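You operate a simulated robot arm through the tools that you are given. There is no shell and no other tool.

The job below is to be done with a simulated robot arm. You get a single attempt, and the scene is never put back.

JOB
Switch off the blower, flow analyser, multimeter and power strip, then unplug the charger.
Fine: the plug goes on its rest.

Only the result counts: the job must be done as asked and must still hold three seconds after the hand-in. Knocking over, shifting, dropping, spilling or breaking anything else fails it.

ROBOT AND FRAMES
A 7-joint arm with a two-finger parallel gripper, fixed in place. Base frame: the origin is at the foot of the arm, x ahead of it, y to its left, z up. Readings come in cm, degrees, newtons and seconds.
Its first joint turns from -149.0 to 149.0 degrees. Payload 3.5 kg.
The tool frame sits at the grasp point between the pads (the TCP): z along the fingers, y along the line on which they close. The tips reach 2.3 cm beyond it. The gripper opens to 9.4 cm. The fingers are 3.8 cm wide and 1 cm thick; the gripper's body (5.4 by 9.6 cm) begins 3.9 cm behind the TCP.
Orientation is told as [roll, pitch, yaw] about the base's x, y, z axes, in that order, counted from this pose: with the fingers straight down and closing along the base's y, the tool's x points along the base's -x, its y along +y and its z along -z.

CONTROLS
- The arm moves only by the tool drive_tool. Its argument "increments" is one flat list of numbers, 7 for each row, row after row: the turn, a rotation vector about the base's x, y, z in units of 120 degrees (1.0 is 120 degrees), then the shift along the base's x, y, z in units of 250 mm (1.0 is 250 mm), then the opening, from 0 (shut) to 1 (fully open). In form: [ax, ay, az, x, y, z, claw, ax, ay, az, x, y, z, claw, ...]. A call has 1 to 20 rows; each row is the pose to reach, as a shift and turn from the pose commanded when the call began. A call with a number of a shift or a turn outside -1 to 1 is refused whole. Each row takes 0.2 s and may step no farther than 5 cm and 8.6 degrees from the row before; otherwise, or with a gripper value out of range, the whole call is refused. Where a pose cannot be reached the arm comes as near as it can. A force on the tool above 90 N (or 10 N above the force at the start of the call, whichever is more), or a blocked arm, ends the call early, and 0.2 s more pass. The fingers move at their own pace (about 15.3 cm/s each) and stop on an object; they squeeze with about 25 N. The grip force told is the motor's: it shows also when the fingers shut on nothing. Time passes only in rows, and 0.2 s behind the last, so rows that repeat a pose let the fingers close. The reply holds the time, the measured pose of the TCP, the force on the tool along the base axes, the opening and the grip force, in the units named above and with some noise, with the torque about the TCP (base axes, N m) and any sound that the robot's microphone picked up, and new pictures: "pictures" is both (left out), scene, wrist or none.
- Cameras (640 x 400 px; columns grow to the right, rows downward): "scene" is fixed at [39.99, -65.15, 157.03]; the picture's right is [-0.69, -0.72, 0.00], its down [-0.70, 0.67, -0.23] and it looks along [0.17, -0.16, -0.97] (base axes); focal length 214 px, centre (320, 200). "wrist" rides on the gripper at [8.6, 1.6, -7.4] in the tool frame; the picture's right is [-0.18, 0.98, 0.00], its down [-0.58, -0.11, -0.81] and it looks along [-0.79, -0.15, 0.59] (tool axes); focal length 243 px, centre (320, 200). There is no depth. A picture from a camera that has moved, and an enlarged one, comes with that camera's place and axes in the base frame and with its lens.
- close_up(camera, box): a new picture of the part [left, top, right, bottom] of that camera's present view, enlarged. The clock stands still meanwhile.
- hand_in(): hands the job in; it is judged then, once.

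Nothing tells you positions but the pictures and the camera data. Unless the task says otherwise, let go and move clear before handing in.

The tools are called after ">>>" as name(argument=value, ...) on one line, values as JSON. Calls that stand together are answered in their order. drive_tool: Moves the arm, as the interface text tells. Its arguments: {"type":"object","properties":{"increments":{"type":"array"},"pictures":{"type":"string","enum":["both","scene","wrist","none"]}},"required":["increments"]} The other tools are called the same way: close_up (camera, box) takes an enlarged picture of a part of a camera's view; hand_in () hands the job in.

At the start:

```text
clock: 0.0
ee_pos: [53.54, -56.77, 111.43]
tool_rot: [-0.1, 0.1, -0.1]
ft_force: [0.6, -0.5, -0.1]
moment: [0.0, -0.01, 0.01]
gripper_width: 9.42
grip_force: 0.1
```

scene: 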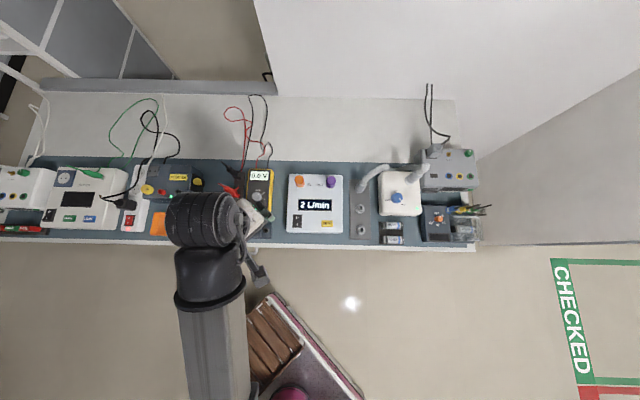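
wrist: 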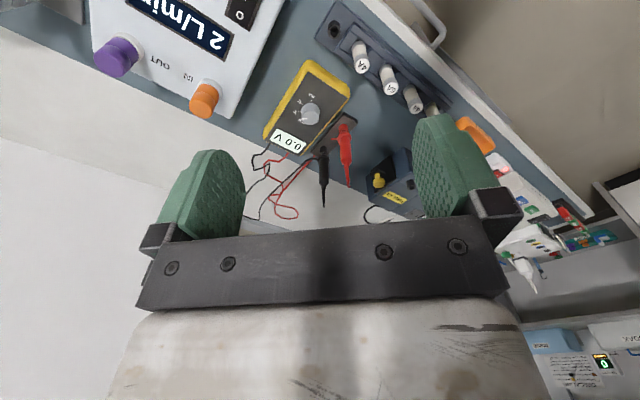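

I see a bench with a row of devices under the arm; I'll take enlarged pictures first to identify the blower, flow analyser, multimeter, power strip, charger and the plug rest.

>>> close_up(camera="scene", box=[0, 140, 160, 240])

>>> close_up(camera="scene", box=[120, 140, 280, 240])

>>> close_up(camera="scene", box=[240, 150, 400, 250])

>>> close_up(camera="scene", box=[340, 140, 500, 240])

>>> close_up(camera="wrist", box=[320, 0, 640, 200])

>>> close_up(camera="wrist", box=[440, 100, 640, 300])

```text
4.00 times, centred on (80, 190) of scene
camera zoom: at [39.99, -65.15, 157.03], right [-0.69, -0.72, 0.0], down [-0.7, 0.67, -0.23], along [0.17, -0.16, -0.97], focal length 858 px, centre (1280, 240)
```

zoom: 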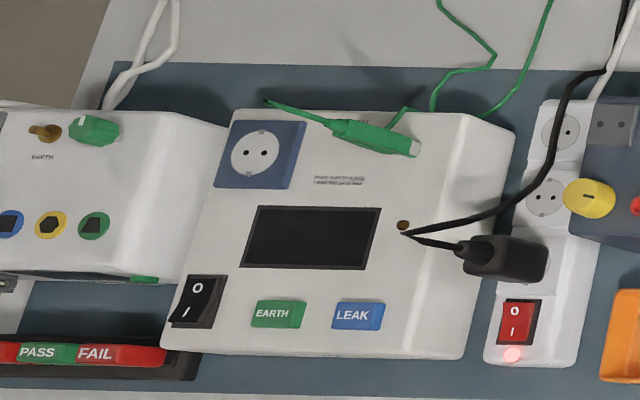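

```text
4.00 times, centred on (200, 190) of scene
camera zoom: at [39.99, -65.15, 157.03], right [-0.69, -0.72, 0.0], down [-0.7, 0.67, -0.23], along [0.17, -0.16, -0.97], focal length 858 px, centre (800, 240)
```

zoom: 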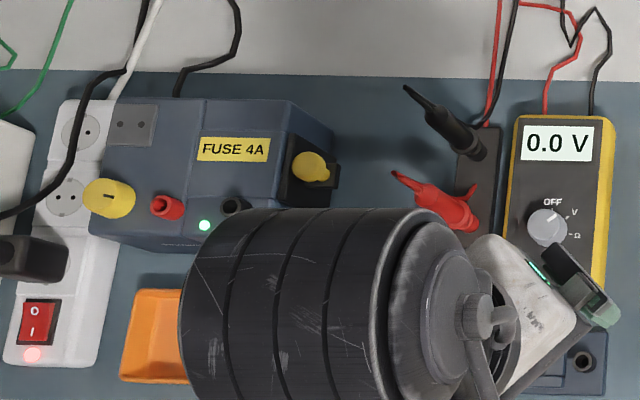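

```text
4.00 times, centred on (320, 200) of scene
camera zoom: at [39.99, -65.15, 157.03], right [-0.69, -0.72, 0.0], down [-0.7, 0.67, -0.23], along [0.17, -0.16, -0.97], focal length 858 px, centre (320, 200)
```

zoom: 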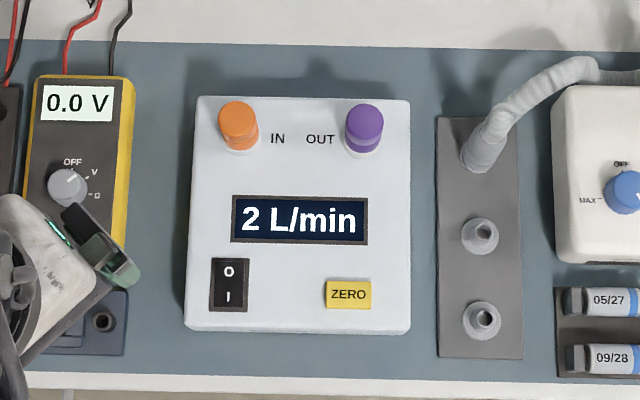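

```text
4.00 times, centred on (420, 190) of scene
camera zoom: at [39.99, -65.15, 157.03], right [-0.69, -0.72, 0.0], down [-0.7, 0.67, -0.23], along [0.17, -0.16, -0.97], focal length 858 px, centre (-80, 240)
```

zoom: 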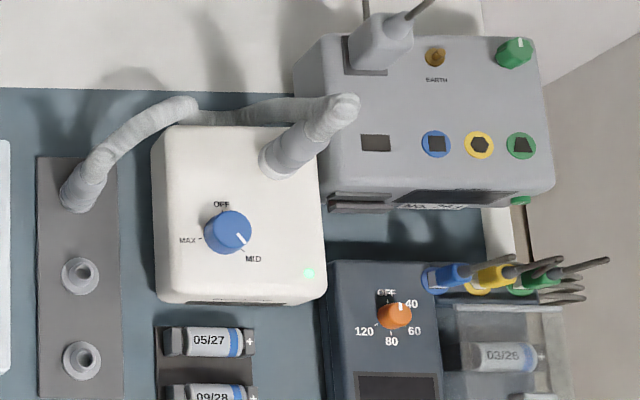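

```text
2.00 times, centred on (480, 100) of wrist
camera zoom: at [44.87, -55.12, 118.95], right [0.18, 0.98, 0.0], down [0.58, -0.11, 0.81], along [0.79, -0.15, -0.59], focal length 485 px, centre (0, 400)
```

zoom: 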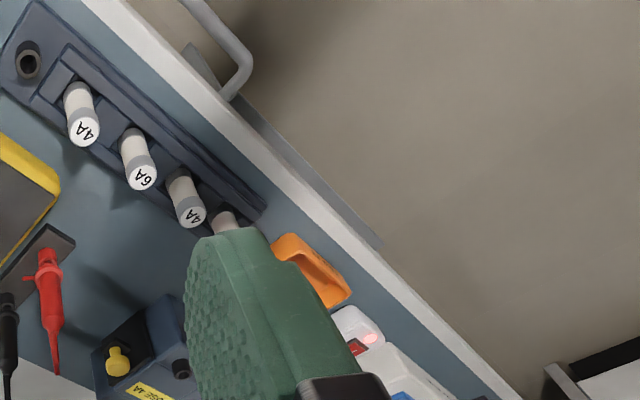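

```text
2.00 times, centred on (540, 200) of wrist
camera zoom: at [44.87, -55.12, 118.95], right [0.18, 0.98, 0.0], down [0.58, -0.11, 0.81], along [0.79, -0.15, -0.59], focal length 485 px, centre (-120, 200)
```

zoom: 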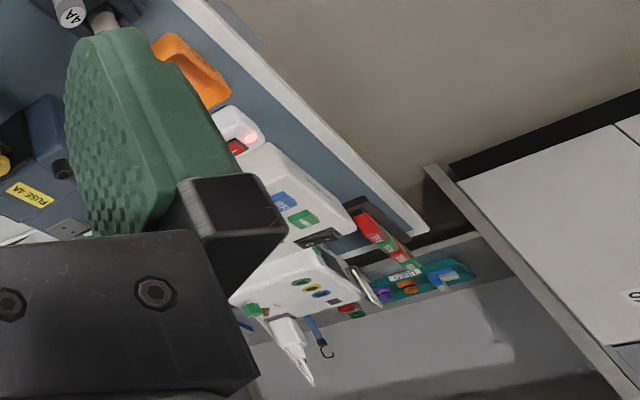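

The bench runs diagonally in front of the robot, with device tops around z ≈ 80 cm. I'll turn the tool to face the bench so the wrist camera can survey it, keeping high.

>>> drive_tool(increments=[0, 0, -0.0625, 0, 0, 0, 1, 0, 0, -0.125, 0, 0, 0, 1, 0, 0, -0.1875, 0, 0, 0, 1, 0, 0, -0.25, -0.05, 0.05, 0, 1, 0, 0, -0.3125, -0.1, 0.1, 0, 1, 0, 0, -0.375, -0.2, 0.2, 0, 1], pictures="both")

```text
clock: 0.5
ee_pos: [53.56, -56.96, 111.34]
tool_rot: [-0.5, 0.2, -7.4]
ft_force: [-9.6, -19.6, -4.5]
moment: [1.7, -1.32, 2.05]
gripper_width: 9.39
grip_force: 0.1
stopped in row 2: the force on the tool passed its limit at 150 N (the readings are from after the stop); the commanded pose is now the measured one
camera wrist: at [45.11, -54.11, 118.94], right [0.31, 0.95, -0.01], down [0.56, -0.18, 0.81], along [0.77, -0.25, -0.59], focal length 243 px, centre (320, 200)
```

scene: 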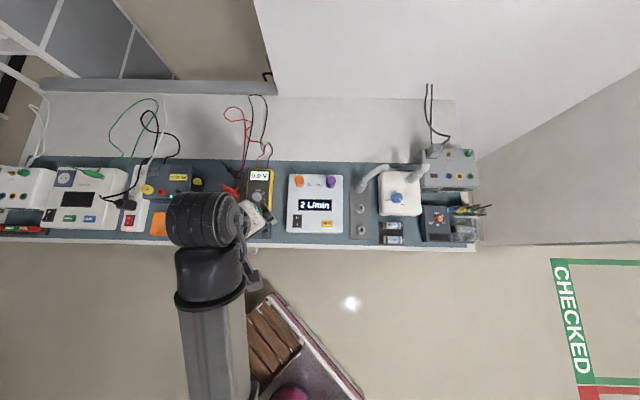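
wrist: 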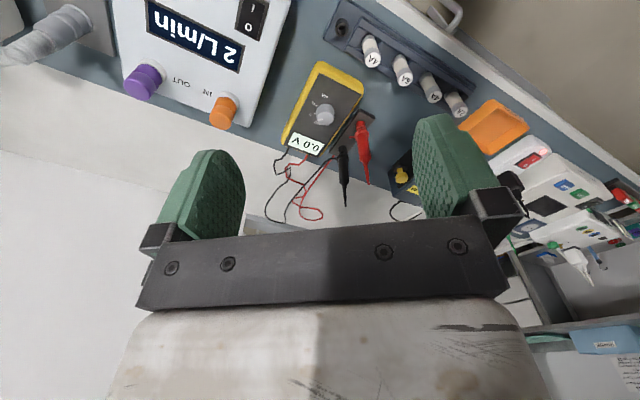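

The move stopped early on a force spike though nothing seems near; I'll hold still to read the force again.

>>> drive_tool(increments=[0, 0, 0, 0, 0, 0, 1, 0, 0, 0, 0, 0, 0, 1], pictures="none")

>>> close_up(camera="scene", box=[160, 170, 320, 270])

>>> close_up(camera="scene", box=[160, 240, 400, 400])

```text
clock: 1.1
ee_pos: [53.32, -56.97, 111.49]
tool_rot: [-0.5, 0.0, -7.5]
ft_force: [-16.8, -26.5, -12.2]
moment: [2.05, -2.65, 2.89]
gripper_width: 9.39
grip_force: 0.0
```

```text
4.00 times, centred on (240, 220) of scene
camera zoom: at [39.99, -65.15, 157.03], right [-0.69, -0.72, 0.0], down [-0.7, 0.67, -0.23], along [0.17, -0.16, -0.97], focal length 858 px, centre (640, 120)
```

zoom: 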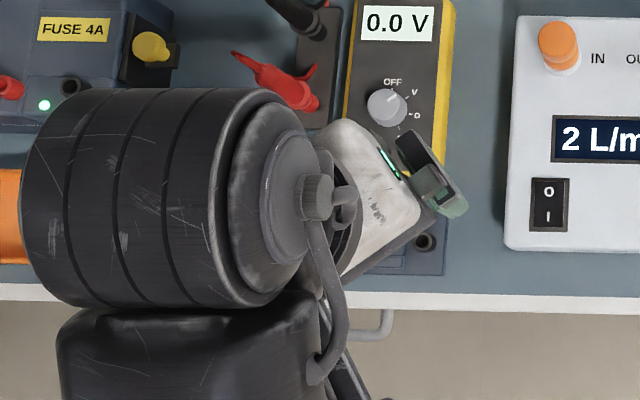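

```text
2.50 times, centred on (280, 320) of scene
camera zoom: at [39.99, -65.15, 157.03], right [-0.69, -0.72, 0.0], down [-0.7, 0.67, -0.23], along [0.17, -0.16, -0.97], focal length 536 px, centre (420, -100)
```

zoom: 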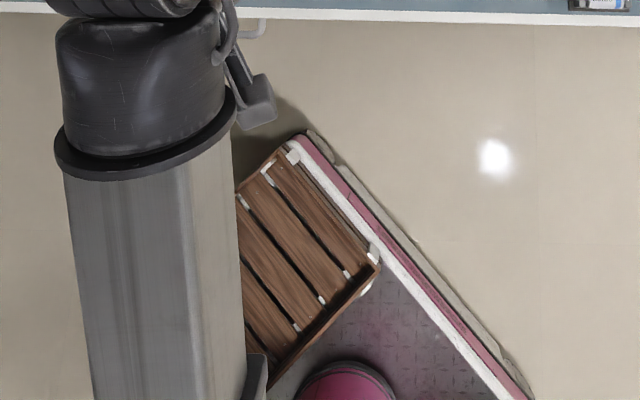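

The steady force suggests the wrist camera mount is pressing on the arm's own forearm; turning the other way (positive yaw) should free it. I'll turn to about +45° yaw.

>>> drive_tool(increments=[0, 0, 0.03, 0, 0, 0, 1, 0, 0, 0.06, 0, 0, 0, 1, 0, 0, 0.11, 0, 0, 0, 1, 0, 0, 0.17, 0, 0, 0, 1, 0, 0, 0.23, 0, 0, 0, 1, 0, 0, 0.29, 0, 0, 0, 1, 0, 0, 0.35, 0, 0, 0, 1, 0, 0, 0.41, 0, 0, 0, 1, 0, 0, 0.44, 0, 0, 0, 1], pictures="both")

```text
clock: 3.1
ee_pos: [53.41, -56.88, 111.5]
tool_rot: [-0.5, 0.1, 45.2]
ft_force: [0.5, -0.3, -0.2]
moment: [0.01, -0.05, 0.0]
gripper_width: 9.39
grip_force: 0.0
camera wrist: at [46.17, -61.84, 118.95], right [-0.57, 0.82, -0.01], down [0.48, 0.34, 0.81], along [0.67, 0.45, -0.59], focal length 243 px, centre (320, 200)
```

scene: 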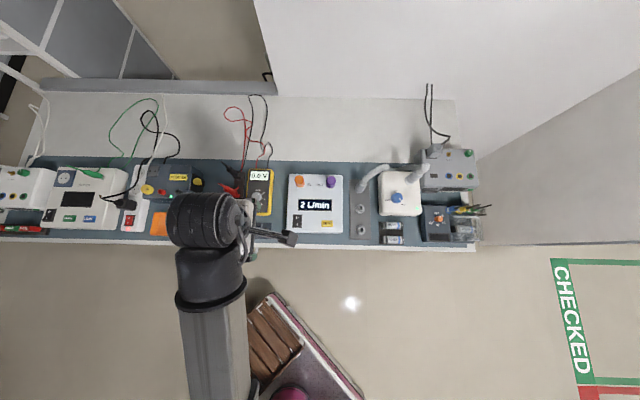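
wrist: 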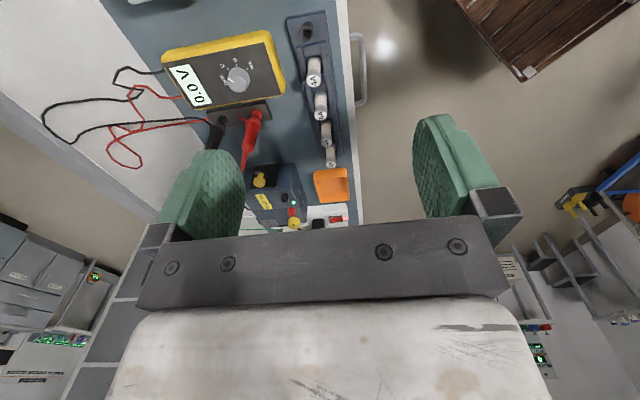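

The force is gone and the camera now looks leftward along the bench. I'll slide left at height to view the charger and power strip.

>>> drive_tool(increments=[0, 0, 0, 0.1, 0.1, 0, 1, 0, 0, 0, 0.22, 0.22, 0, 1, 0, 0, 0, 0.34, 0.34, 0, 1, 0, 0, 0, 0.46, 0.46, 0, 1, 0, 0, 0, 0.58, 0.58, 0, 1, 0, 0, 0, 0.66, 0.66, 0, 1, 0, 0, 0, 0.7, 0.7, 0, 1], pictures="both")

```text
clock: 4.7
ee_pos: [71.01, -39.42, 111.42]
tool_rot: [-0.5, 0.1, 45.0]
ft_force: [-0.1, 0.0, -0.2]
moment: [0.02, 0.01, -0.01]
gripper_width: 9.4
grip_force: 0.1
camera wrist: at [63.7, -44.35, 118.92], right [-0.57, 0.82, -0.01], down [0.48, 0.34, 0.81], along [0.67, 0.45, -0.59], focal length 243 px, centre (320, 200)
```

scene: 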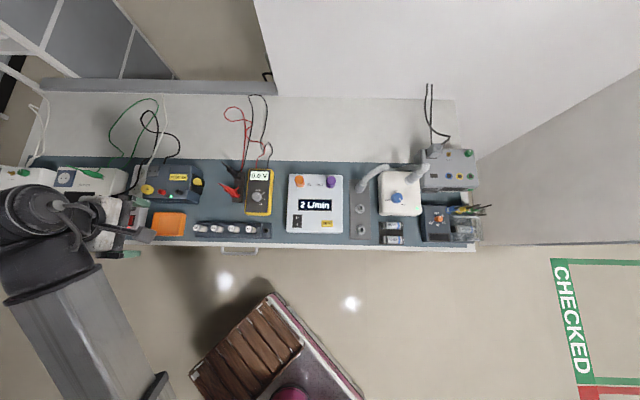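
wrist: 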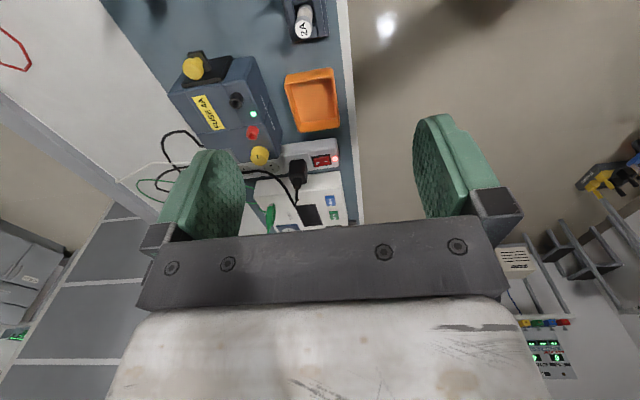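

>>> close_up(camera="wrist", box=[120, 40, 360, 240])

>>> close_up(camera="scene", box=[130, 140, 290, 240])

>>> close_up(camera="scene", box=[90, 80, 250, 180])

```text
2.00 times, centred on (240, 140) of wrist
camera zoom: at [63.7, -44.35, 118.92], right [-0.57, 0.82, -0.01], down [0.48, 0.34, 0.81], along [0.67, 0.45, -0.59], focal length 485 px, centre (480, 320)
```

zoom: 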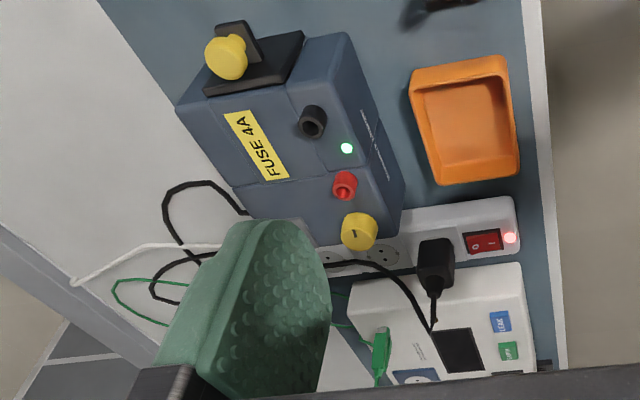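

```text
4.00 times, centred on (210, 190) of scene
camera zoom: at [39.99, -65.15, 157.03], right [-0.69, -0.72, 0.0], down [-0.7, 0.67, -0.23], along [0.17, -0.16, -0.97], focal length 858 px, centre (760, 240)
```

zoom: 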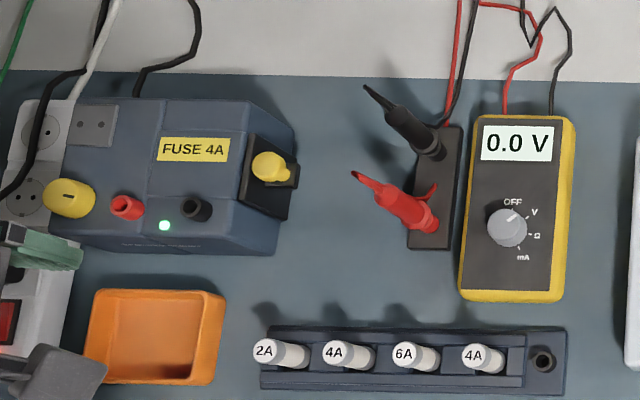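

```text
4.00 times, centred on (170, 130) of scene
camera zoom: at [39.99, -65.15, 157.03], right [-0.69, -0.72, 0.0], down [-0.7, 0.67, -0.23], along [0.17, -0.16, -0.97], focal length 858 px, centre (920, 480)
```

zoom: 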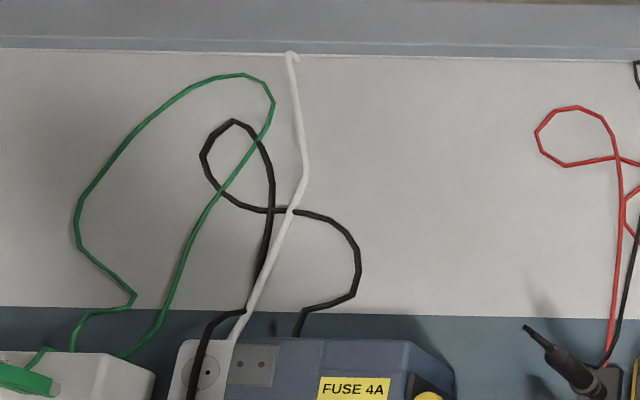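

The dark-blue "FUSE 4A" box is the charger, its black plug sits in the power strip, and a grey two-hole pad at its rear-left might be the plug's rest. I'll move for a better view of that pad.

>>> drive_tool(increments=[0, 0, 0, 0.06, -0.12, -0.04, 1, 0, 0, 0, 0.12, -0.24, -0.08, 1, 0, 0, 0, 0.18, -0.36, -0.12, 1, 0, 0, 0, 0.24, -0.48, -0.16, 1, 0, 0, 0, 0.28, -0.56, -0.2, 1, 0, 0, 0, 0.28, -0.56, -0.2, 1], pictures="both")

```text
clock: 6.1
ee_pos: [77.88, -53.59, 106.48]
tool_rot: [-0.6, 0.1, 45.1]
ft_force: [-0.2, 0.9, 0.2]
moment: [0.01, 0.02, 0.02]
gripper_width: 9.36
grip_force: 0.1
camera wrist: at [70.58, -58.38, 113.97], right [-0.57, 0.82, -0.01], down [0.48, 0.34, 0.81], along [0.67, 0.45, -0.59], focal length 243 px, centre (320, 200)
```

scene: 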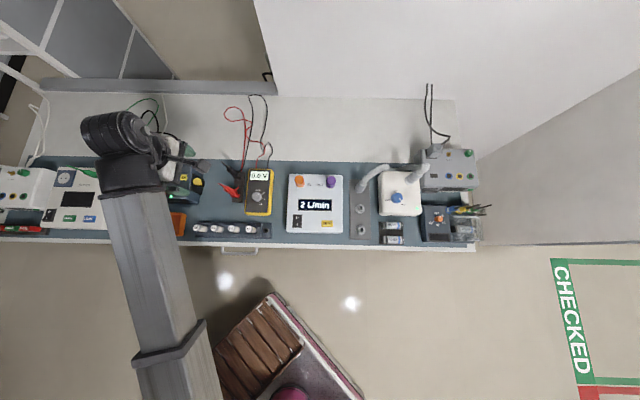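
wrist: 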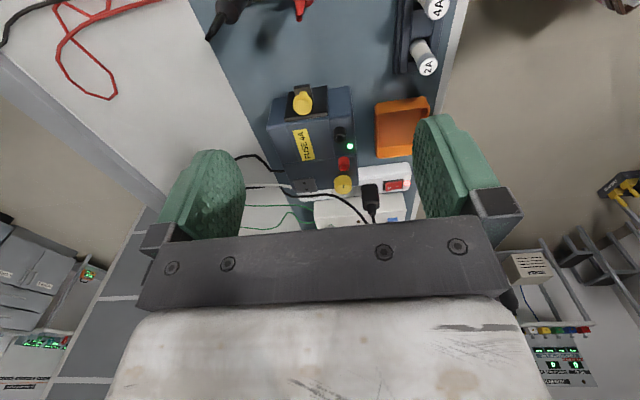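

>>> close_up(camera="wrist", box=[250, 140, 410, 240])

>>> close_up(camera="wrist", box=[240, 60, 440, 200])

```text
4.00 times, centred on (330, 190) of wrist
camera zoom: at [70.58, -58.38, 113.97], right [-0.57, 0.82, -0.01], down [0.48, 0.34, 0.81], along [0.67, 0.45, -0.59], focal length 970 px, centre (280, 240)
```

zoom: 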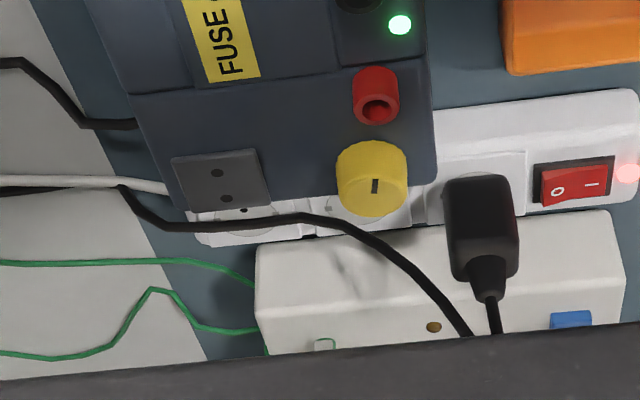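

```text
2.86 times, centred on (340, 130) of wrist
camera zoom: at [70.58, -58.38, 113.97], right [-0.57, 0.82, -0.01], down [0.48, 0.34, 0.81], along [0.67, 0.45, -0.59], focal length 693 px, centre (263, 400)
```

zoom: 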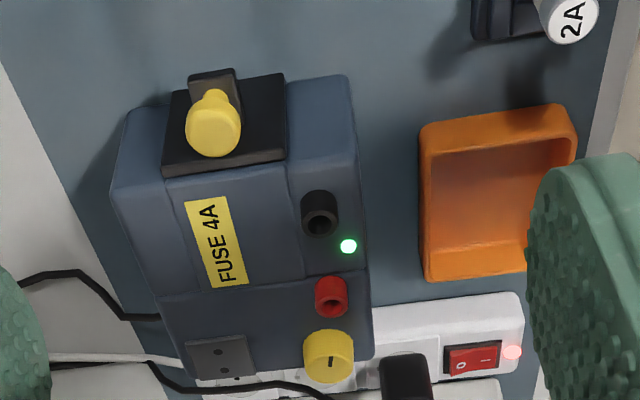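

The grey pad with two holes on the charger's top, near (104, −40, 83), looks like the plug's rest. The plug is near (100, −26, 81). I'll test how far the arm reaches out there while staying high.

>>> drive_tool(increments=[0, 0, 0, 0.12, 0.06, -0.04, 1, 0, 0, 0, 0.26, 0.13, -0.08, 1, 0, 0, 0, 0.4, 0.2, -0.12, 1, 0, 0, 0, 0.54, 0.27, -0.16, 1, 0, 0, 0, 0.68, 0.34, -0.22, 1, 0, 0, 0, 0.82, 0.41, -0.28, 1, 0, 0, 0, 0.92, 0.48, -0.3, 1, 0, 0, 0, 1.0, 0.52, -0.3, 1, 0, 0, 0, 1.0, 0.52, -0.3, 1], pictures="both")

```text
clock: 8.1
ee_pos: [102.9, -40.41, 98.88]
tool_rot: [-0.4, 0.2, 45.1]
ft_force: [0.1, -0.1, -0.5]
moment: [0.02, 0.01, -0.01]
gripper_width: 9.42
grip_force: 0.0
camera wrist: at [95.72, -45.31, 106.41], right [-0.57, 0.82, -0.01], down [0.48, 0.34, 0.81], along [0.67, 0.45, -0.59], focal length 243 px, centre (320, 200)
```

scene: 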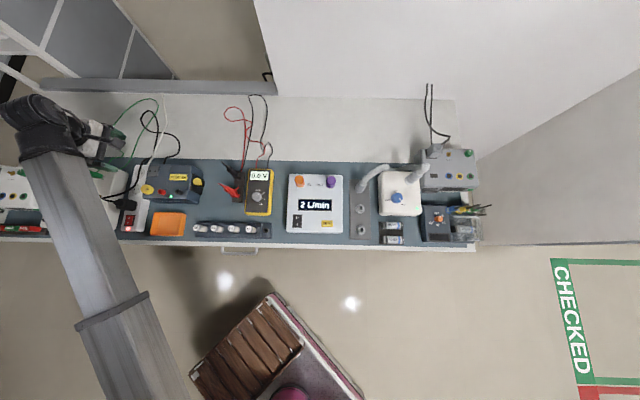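
wrist: 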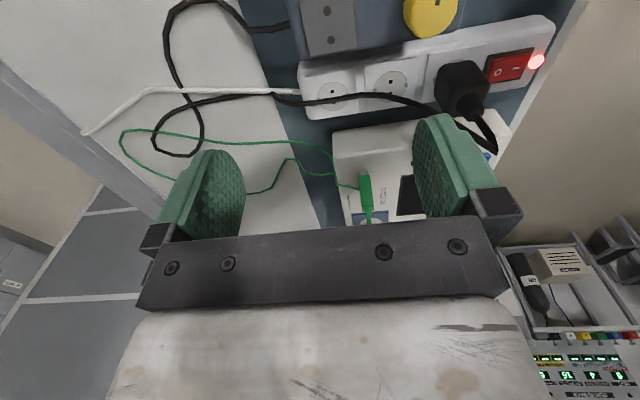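

The arm reaches there fine. I'll take close-ups to refine the positions of the pad, plug and strip switch.

>>> close_up(camera="wrist", box=[280, 0, 440, 100])

>>> close_up(camera="wrist", box=[400, 20, 560, 120])

>>> close_up(camera="scene", box=[110, 150, 190, 200])

>>> close_up(camera="scene", box=[100, 190, 180, 240])

>>> close_up(camera="scene", box=[230, 160, 310, 210])

>>> close_up(camera="scene", box=[360, 170, 440, 220])

>>> close_up(camera="scene", box=[280, 190, 360, 240])

```text
4.00 times, centred on (360, 50) of wrist
camera zoom: at [95.72, -45.31, 106.41], right [-0.57, 0.82, -0.01], down [0.48, 0.34, 0.81], along [0.67, 0.45, -0.59], focal length 970 px, centre (160, 800)
```

zoom: 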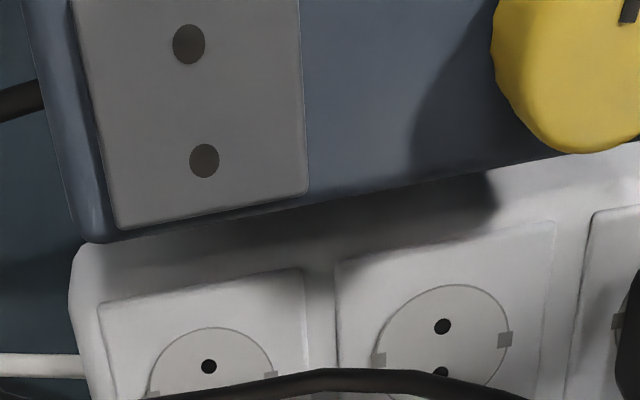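

```text
4.00 times, centred on (480, 70) of wrist
camera zoom: at [95.72, -45.31, 106.41], right [-0.57, 0.82, -0.01], down [0.48, 0.34, 0.81], along [0.67, 0.45, -0.59], focal length 970 px, centre (-320, 720)
```

zoom: 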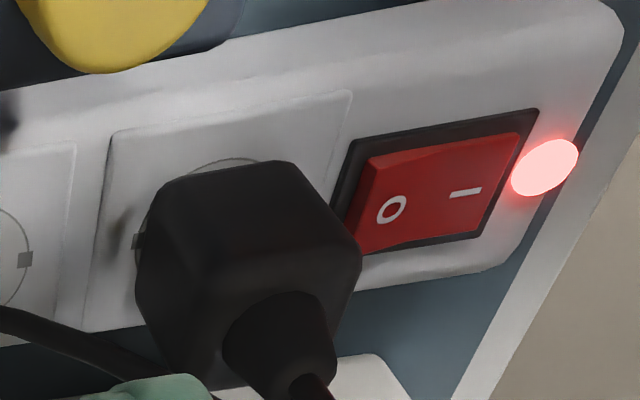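

```text
8.00 times, centred on (150, 175) of scene
camera zoom: at [39.99, -65.15, 157.03], right [-0.69, -0.72, 0.0], down [-0.7, 0.67, -0.23], along [0.17, -0.16, -0.97], focal length 1716 px, centre (1680, 400)
```

zoom: 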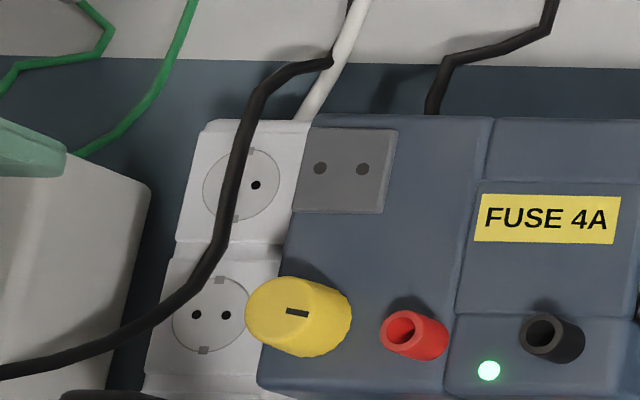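

```text
8.00 times, centred on (140, 215) of scene
camera zoom: at [39.99, -65.15, 157.03], right [-0.69, -0.72, 0.0], down [-0.7, 0.67, -0.23], along [0.17, -0.16, -0.97], focal length 1716 px, centre (1760, 80)
```

zoom: 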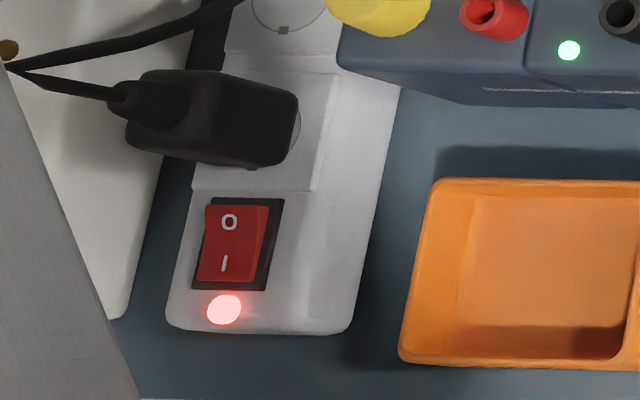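

```text
8.00 times, centred on (270, 185) of scene
camera zoom: at [39.99, -65.15, 157.03], right [-0.69, -0.72, 0.0], down [-0.7, 0.67, -0.23], along [0.17, -0.16, -0.97], focal length 1716 px, centre (720, 320)
```

zoom: 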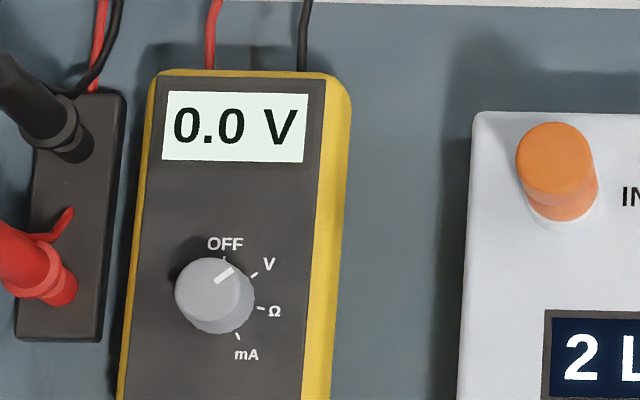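

```text
8.00 times, centred on (400, 195) of scene
camera zoom: at [39.99, -65.15, 157.03], right [-0.69, -0.72, 0.0], down [-0.7, 0.67, -0.23], along [0.17, -0.16, -0.97], focal length 1716 px, centre (-320, 240)
```

zoom: 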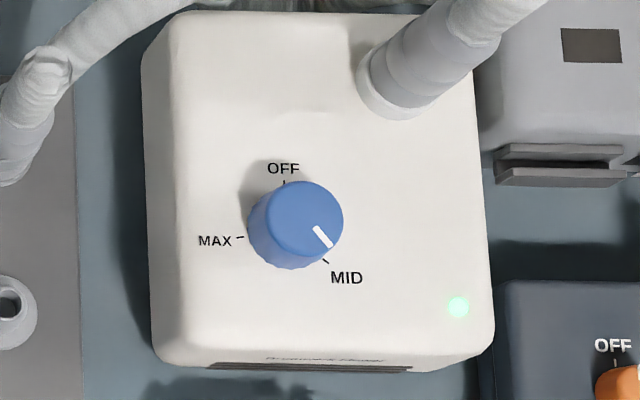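

```text
8.00 times, centred on (320, 215) of scene
camera zoom: at [39.99, -65.15, 157.03], right [-0.69, -0.72, 0.0], down [-0.7, 0.67, -0.23], along [0.17, -0.16, -0.97], focal length 1716 px, centre (320, 80)
```

zoom: 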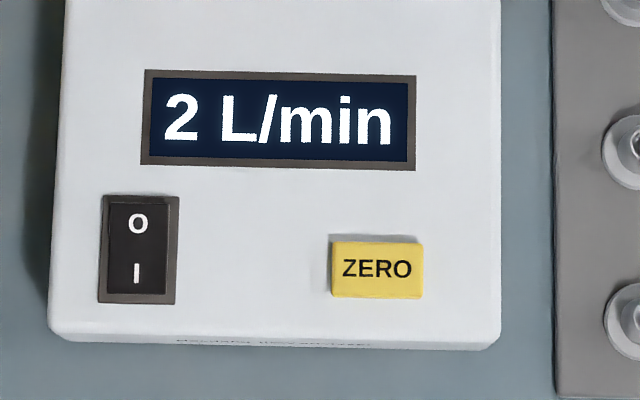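

The strip's rocker is near (95.1, −23.3, 81) with "O" on the far side, next to the plug. I'll hover with shut fingers tilted so the gripper body leans away from the plug.

>>> drive_tool(increments=[0, 0, 0, -0.05, 0.1, 0, 0.5, 0, 0, 0, -0.12, 0.24, 0, 0, -0.03, -0.03, 0, -0.18, 0.38, 0, 0, -0.07, -0.07, 0, -0.24, 0.5, 0, 0, -0.11, -0.11, 0, -0.28, 0.6, -0.04, 0, -0.1473, -0.1473, 0, -0.28, 0.652, -0.12, 0, -0.1473, -0.1473, 0, -0.28, 0.652, -0.12, 0], pictures="both")

```text
clock: 9.7
ee_pos: [96.0, -24.08, 95.82]
tool_rot: [-25.6, 0.2, 45.0]
ft_force: [0.3, -0.5, 0.9]
moment: [0.01, 0.0, -0.01]
gripper_width: 0.0
grip_force: 25.2
camera wrist: at [86.58, -26.84, 101.98], right [-0.5, 0.76, -0.42], down [0.24, 0.59, 0.77], along [0.83, 0.29, -0.47], focal length 243 px, centre (320, 200)
```

scene: 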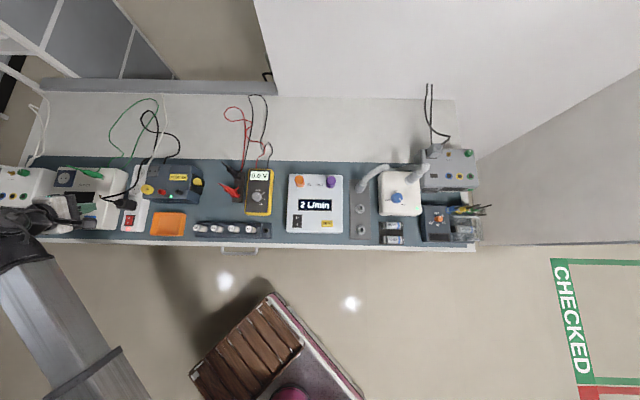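
wrist: 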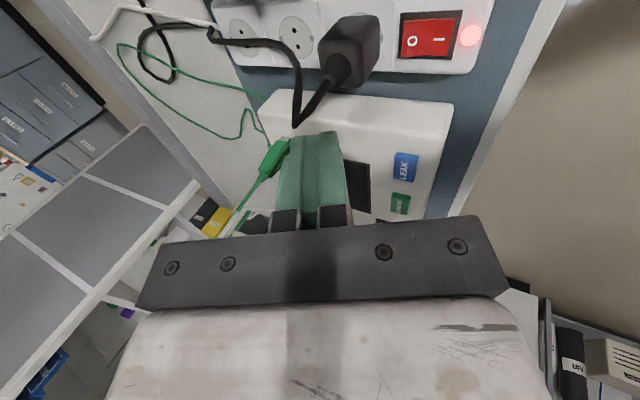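

>>> close_up(camera="wrist", box=[300, 0, 500, 125])

>>> close_up(camera="scene", box=[40, 180, 160, 255])

```text
3.20 times, centred on (400, 62) of wrist
camera zoom: at [86.58, -26.84, 101.98], right [-0.5, 0.76, -0.42], down [0.24, 0.59, 0.77], along [0.83, 0.29, -0.47], focal length 776 px, centre (64, 640)
```

zoom: 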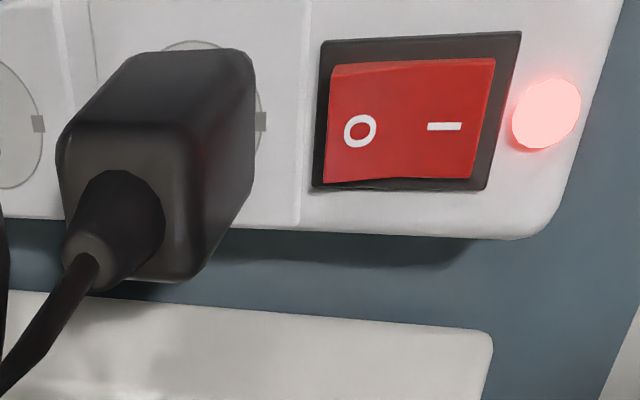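

```text
5.33 times, centred on (100, 218) of scene
camera zoom: at [39.99, -65.15, 157.03], right [-0.69, -0.72, 0.0], down [-0.7, 0.67, -0.23], along [0.17, -0.16, -0.97], focal length 1144 px, centre (1493, 107)
```

zoom: 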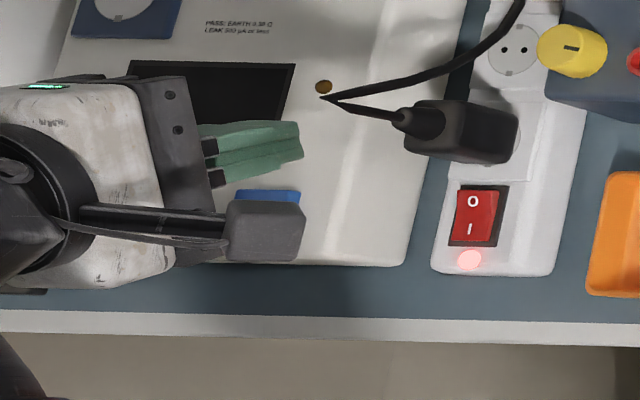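

The O side is near (95.6, −23.7, 81.3). I'll descend to about 2.5 cm above it and check.

>>> drive_tool(increments=[0, 0, 0, -0.01, 0.01, -0.12, 0, 0, 0, 0, -0.01, 0.01, -0.24, 0, 0, 0, 0, -0.01, 0.01, -0.34, 0, 0, 0, 0, -0.01, 0.01, -0.37, 0, 0, 0, 0, -0.01, 0.01, -0.37, 0], pictures="both")

>>> close_up(camera="wrist", box=[200, 0, 480, 175])

>>> close_up(camera="scene", box=[80, 180, 180, 243])

```text
clock: 10.9
ee_pos: [95.61, -23.81, 86.67]
tool_rot: [-25.4, 0.0, 45.1]
ft_force: [-0.1, 1.1, -1.0]
moment: [0.01, 0.0, 0.03]
gripper_width: 0.01
grip_force: 25.2
camera wrist: at [86.31, -26.6, 92.76], right [-0.5, 0.76, -0.42], down [0.24, 0.59, 0.77], along [0.83, 0.29, -0.47], focal length 243 px, centre (320, 200)
```

scene: 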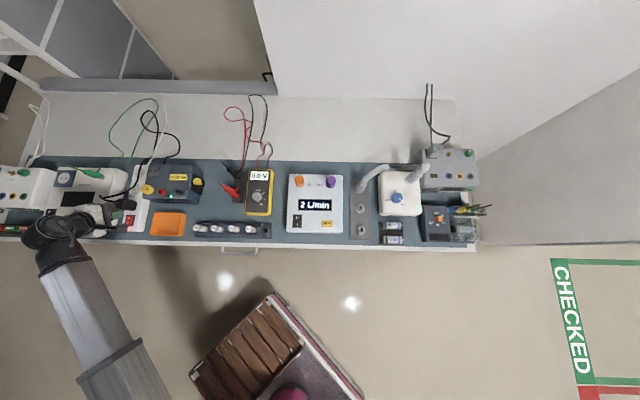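
wrist: 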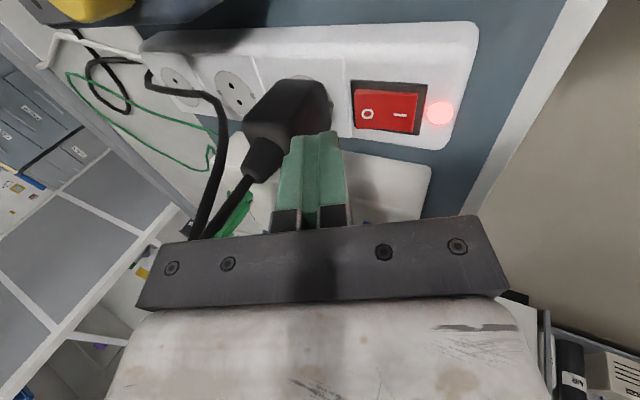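

```text
2.29 times, centred on (340, 88) of wrist
camera zoom: at [86.31, -26.6, 92.76], right [-0.5, 0.76, -0.42], down [0.24, 0.59, 0.77], along [0.83, 0.29, -0.47], focal length 555 px, centre (274, 457)
```

zoom: 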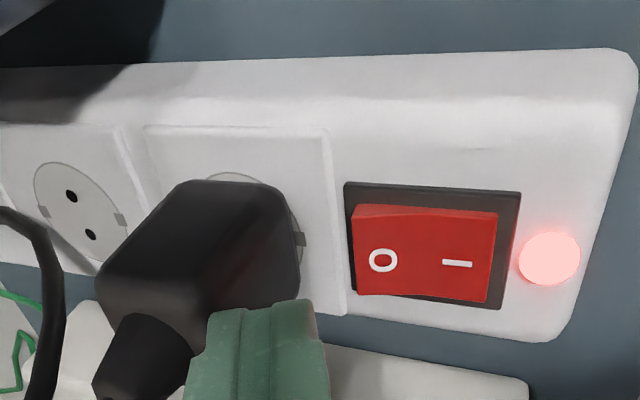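

```text
6.35 times, centred on (130, 212) of scene
camera zoom: at [39.99, -65.15, 157.03], right [-0.69, -0.72, 0.0], down [-0.7, 0.67, -0.23], along [0.17, -0.16, -0.97], focal length 1362 px, centre (1526, 127)
```

zoom: 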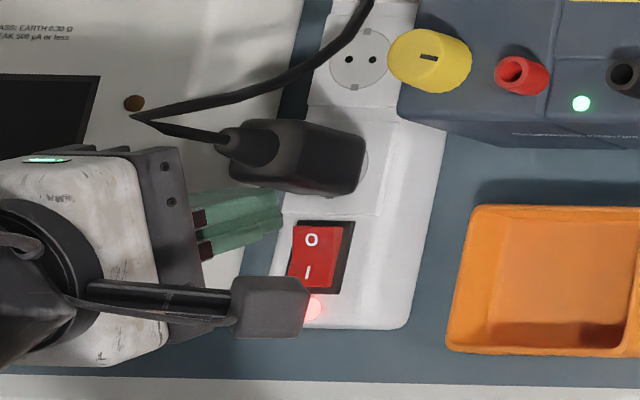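

Aligned well; I'll shift slightly toward the robot and press down gently on the O side.

>>> drive_tool(increments=[0, 0, 0, -0.01, 0.01, -0.05, 0, 0, 0, 0, -0.01, 0.01, -0.09, 0, 0, 0, 0, -0.01, 0.01, -0.105, 0, 0, 0, 0, -0.01, 0.01, -0.115, 0, 0, 0, 0, -0.01, 0.01, -0.125, 0, 0, 0, 0, -0.01, 0.01, -0.135, 0], pictures="both")

>>> close_up(camera="wrist", box=[200, 0, 480, 175])

>>> close_up(camera="scene", box=[80, 180, 180, 243])

```text
clock: 12.3
ee_pos: [95.35, -23.52, 83.43]
tool_rot: [-25.5, 0.2, 45.0]
ft_force: [-0.8, 0.1, 2.2]
moment: [0.04, -0.03, -0.03]
gripper_width: 0.0
grip_force: 25.1
camera wrist: at [86.02, -26.36, 89.45], right [-0.5, 0.76, -0.42], down [0.24, 0.59, 0.77], along [0.83, 0.29, -0.47], focal length 243 px, centre (320, 200)
```

scene: 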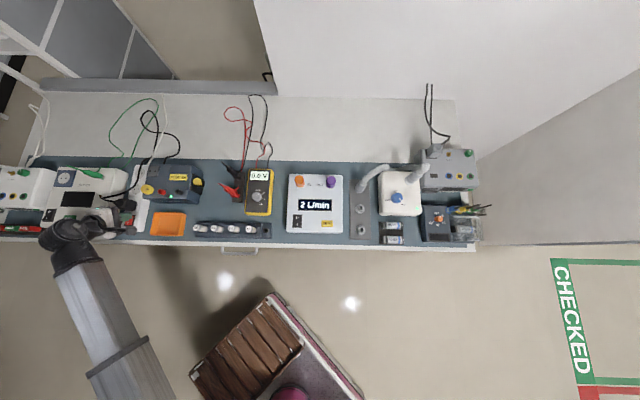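
wrist: 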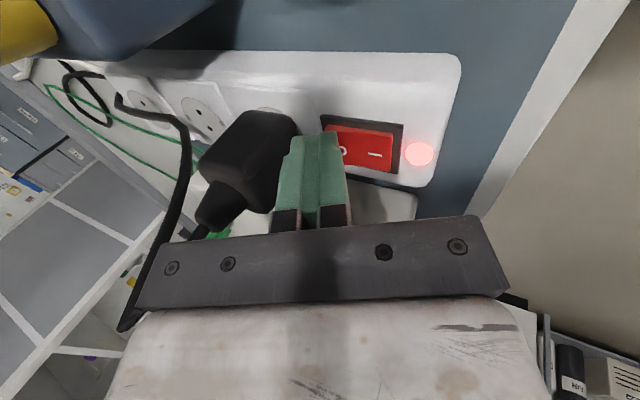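

```text
2.29 times, centred on (340, 88) of wrist
camera zoom: at [86.02, -26.36, 89.45], right [-0.5, 0.76, -0.42], down [0.24, 0.59, 0.77], along [0.83, 0.29, -0.47], focal length 555 px, centre (274, 457)
```

zoom: 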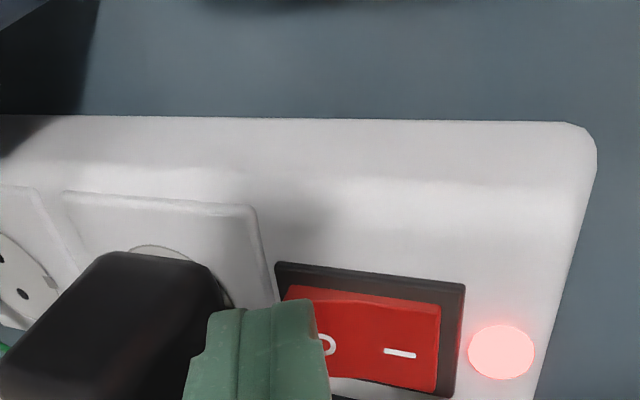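

```text
6.35 times, centred on (130, 212) of scene
camera zoom: at [39.99, -65.15, 157.03], right [-0.69, -0.72, 0.0], down [-0.7, 0.67, -0.23], along [0.17, -0.16, -0.97], focal length 1362 px, centre (1526, 127)
```

zoom: 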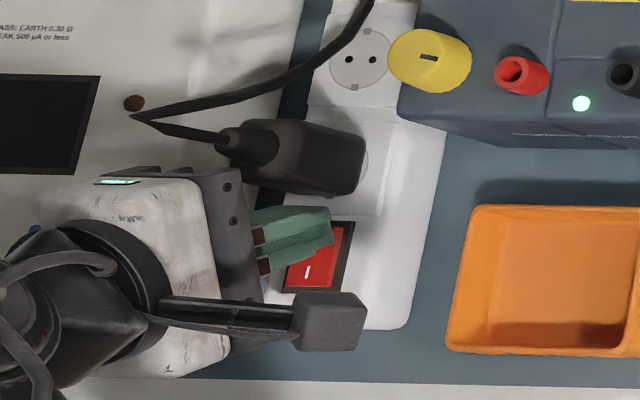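

Contact is just starting; I'll press further in small steps.

>>> drive_tool(increments=[0, 0, 0, 0, 0, -0.01, 0, 0, 0, 0, 0, 0, -0.02, 0, 0, 0, 0, 0, 0, -0.028, 0], pictures="wrist")

>>> close_up(camera="wrist", box=[200, 50, 480, 225])

>>> close_up(camera="scene", box=[80, 180, 180, 243])

```text
clock: 13.1
ee_pos: [95.28, -23.69, 83.06]
tool_rot: [-26.0, 0.0, 45.1]
ft_force: [-0.9, 2.8, 56.7]
moment: [0.09, -0.17, 0.02]
gripper_width: 0.0
grip_force: 25.0
camera wrist: at [85.98, -26.33, 89.13], right [-0.5, 0.75, -0.43], down [0.23, 0.59, 0.77], along [0.84, 0.28, -0.47], focal length 243 px, centre (320, 200)
```

wrist: 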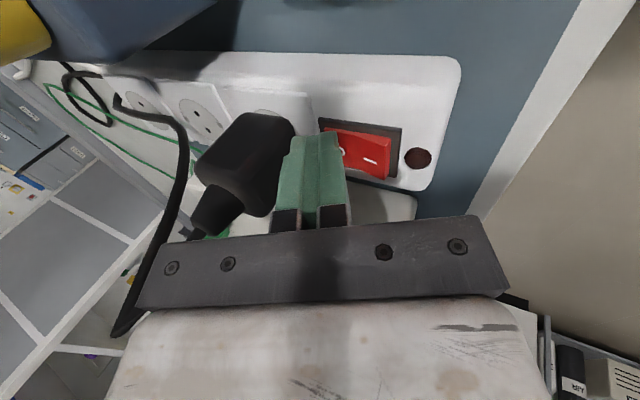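

```text
2.29 times, centred on (340, 138) of wrist
camera zoom: at [85.98, -26.33, 89.13], right [-0.5, 0.75, -0.43], down [0.23, 0.59, 0.77], along [0.84, 0.28, -0.47], focal length 555 px, centre (274, 343)
```

zoom: 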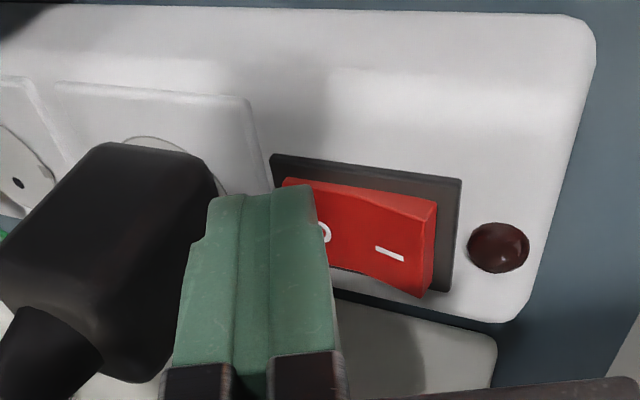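

```text
6.35 times, centred on (130, 212) of scene
camera zoom: at [39.99, -65.15, 157.03], right [-0.69, -0.72, 0.0], down [-0.7, 0.67, -0.23], along [0.17, -0.16, -0.97], focal length 1362 px, centre (1526, 127)
```

zoom: 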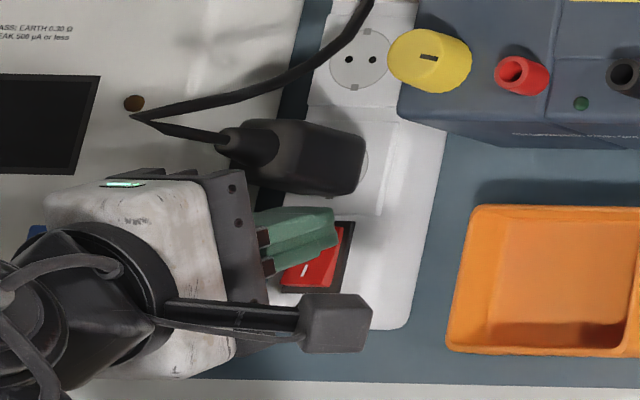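

The power strip is off, and the charger's green LED went out too, which confirms it is the charger. I'll rise and travel right toward the flow analyser.

>>> drive_tool(increments=[0, 0, 0, 0, 0, 0.08, 0, 0, 0, 0, 0, 0, 0.26, 0, 0, 0, 0, 0, 0, 0.44, 0, 0, 0, 0, 0, 0, 0.6, 0, 0.037, 0.037, 0, -0.1, -0.1, 0.62, 0, 0.074, 0.074, 0, -0.23, -0.23, 0.62, 0, 0.111, 0.111, 0, -0.36, -0.36, 0.62, 0, 0.1473, 0.1473, 0, -0.49, -0.49, 0.62, 0, 0.1473, 0.1473, 0, -0.62, -0.62, 0.62, 0, 0.1473, 0.1473, 0, -0.75, -0.75, 0.62, 0, 0.1473, 0.1473, 0, -0.88, -0.88, 0.62, 0, 0.1473, 0.1473, 0, -1.0, -1.0, 0.62, 0], pictures="wrist")

```text
clock: 15.7
ee_pos: [70.47, -48.49, 98.05]
tool_rot: [-0.4, 0.1, 45.2]
ft_force: [-0.1, 0.1, 0.2]
moment: [0.01, 0.02, 0.01]
gripper_width: 0.0
grip_force: 25.3
camera wrist: at [63.22, -53.46, 105.68], right [-0.57, 0.82, -0.01], down [0.48, 0.34, 0.81], along [0.67, 0.45, -0.59], focal length 243 px, centre (320, 200)
```

wrist: 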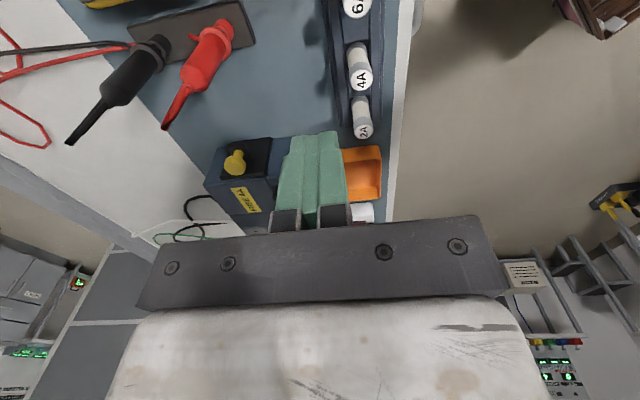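

>>> drive_tool(increments=[0, 0, 0, -0.12, -0.13, 0, 0, 0, 0, 0, -0.25, -0.26, 0, 0, 0, 0, 0, -0.38, -0.4, 0, 0, 0, 0, 0, -0.5, -0.53, -0.04, 0, 0, 0, 0, -0.6, -0.66, -0.1, 0, 0, 0, 0, -0.65, -0.74, -0.16, 0, 0, 0, 0, -0.65, -0.74, -0.16, 0], pictures="both")

>>> close_up(camera="wrist", box=[220, 0, 420, 125])

```text
clock: 17.3
ee_pos: [54.12, -67.15, 93.94]
tool_rot: [-0.5, 0.1, 45.1]
ft_force: [-0.7, 0.2, 1.2]
moment: [0.02, -0.02, -0.01]
gripper_width: 0.0
grip_force: 25.6
camera wrist: at [46.9, -72.07, 101.58], right [-0.57, 0.82, -0.01], down [0.48, 0.34, 0.81], along [0.67, 0.45, -0.59], focal length 243 px, centre (320, 200)
```

scene: 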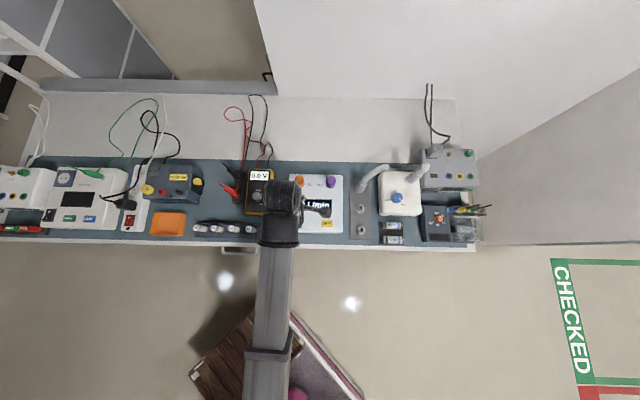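
wrist: 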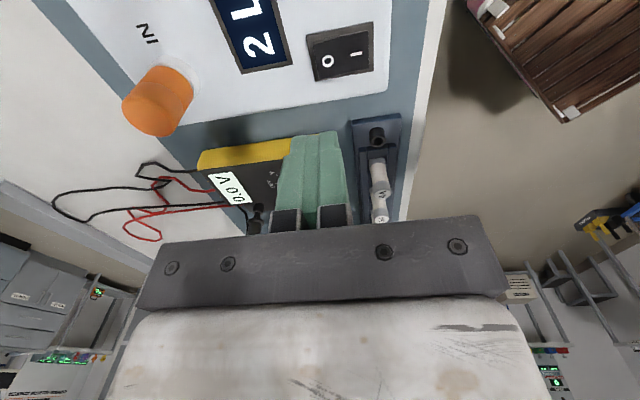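

```text
3.20 times, centred on (320, 62) of wrist
camera zoom: at [46.9, -72.07, 101.58], right [-0.57, 0.82, -0.01], down [0.48, 0.34, 0.81], along [0.67, 0.45, -0.59], focal length 776 px, centre (320, 640)
```

zoom: 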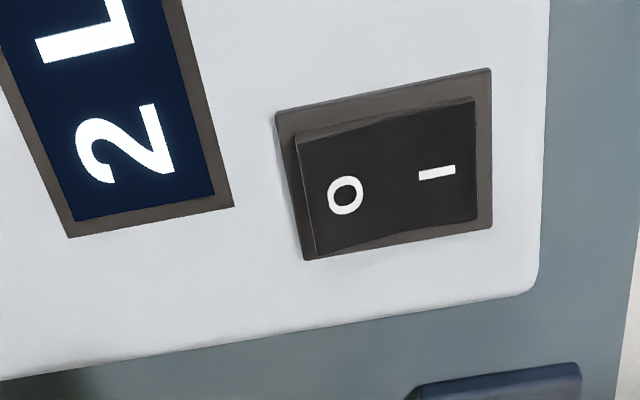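

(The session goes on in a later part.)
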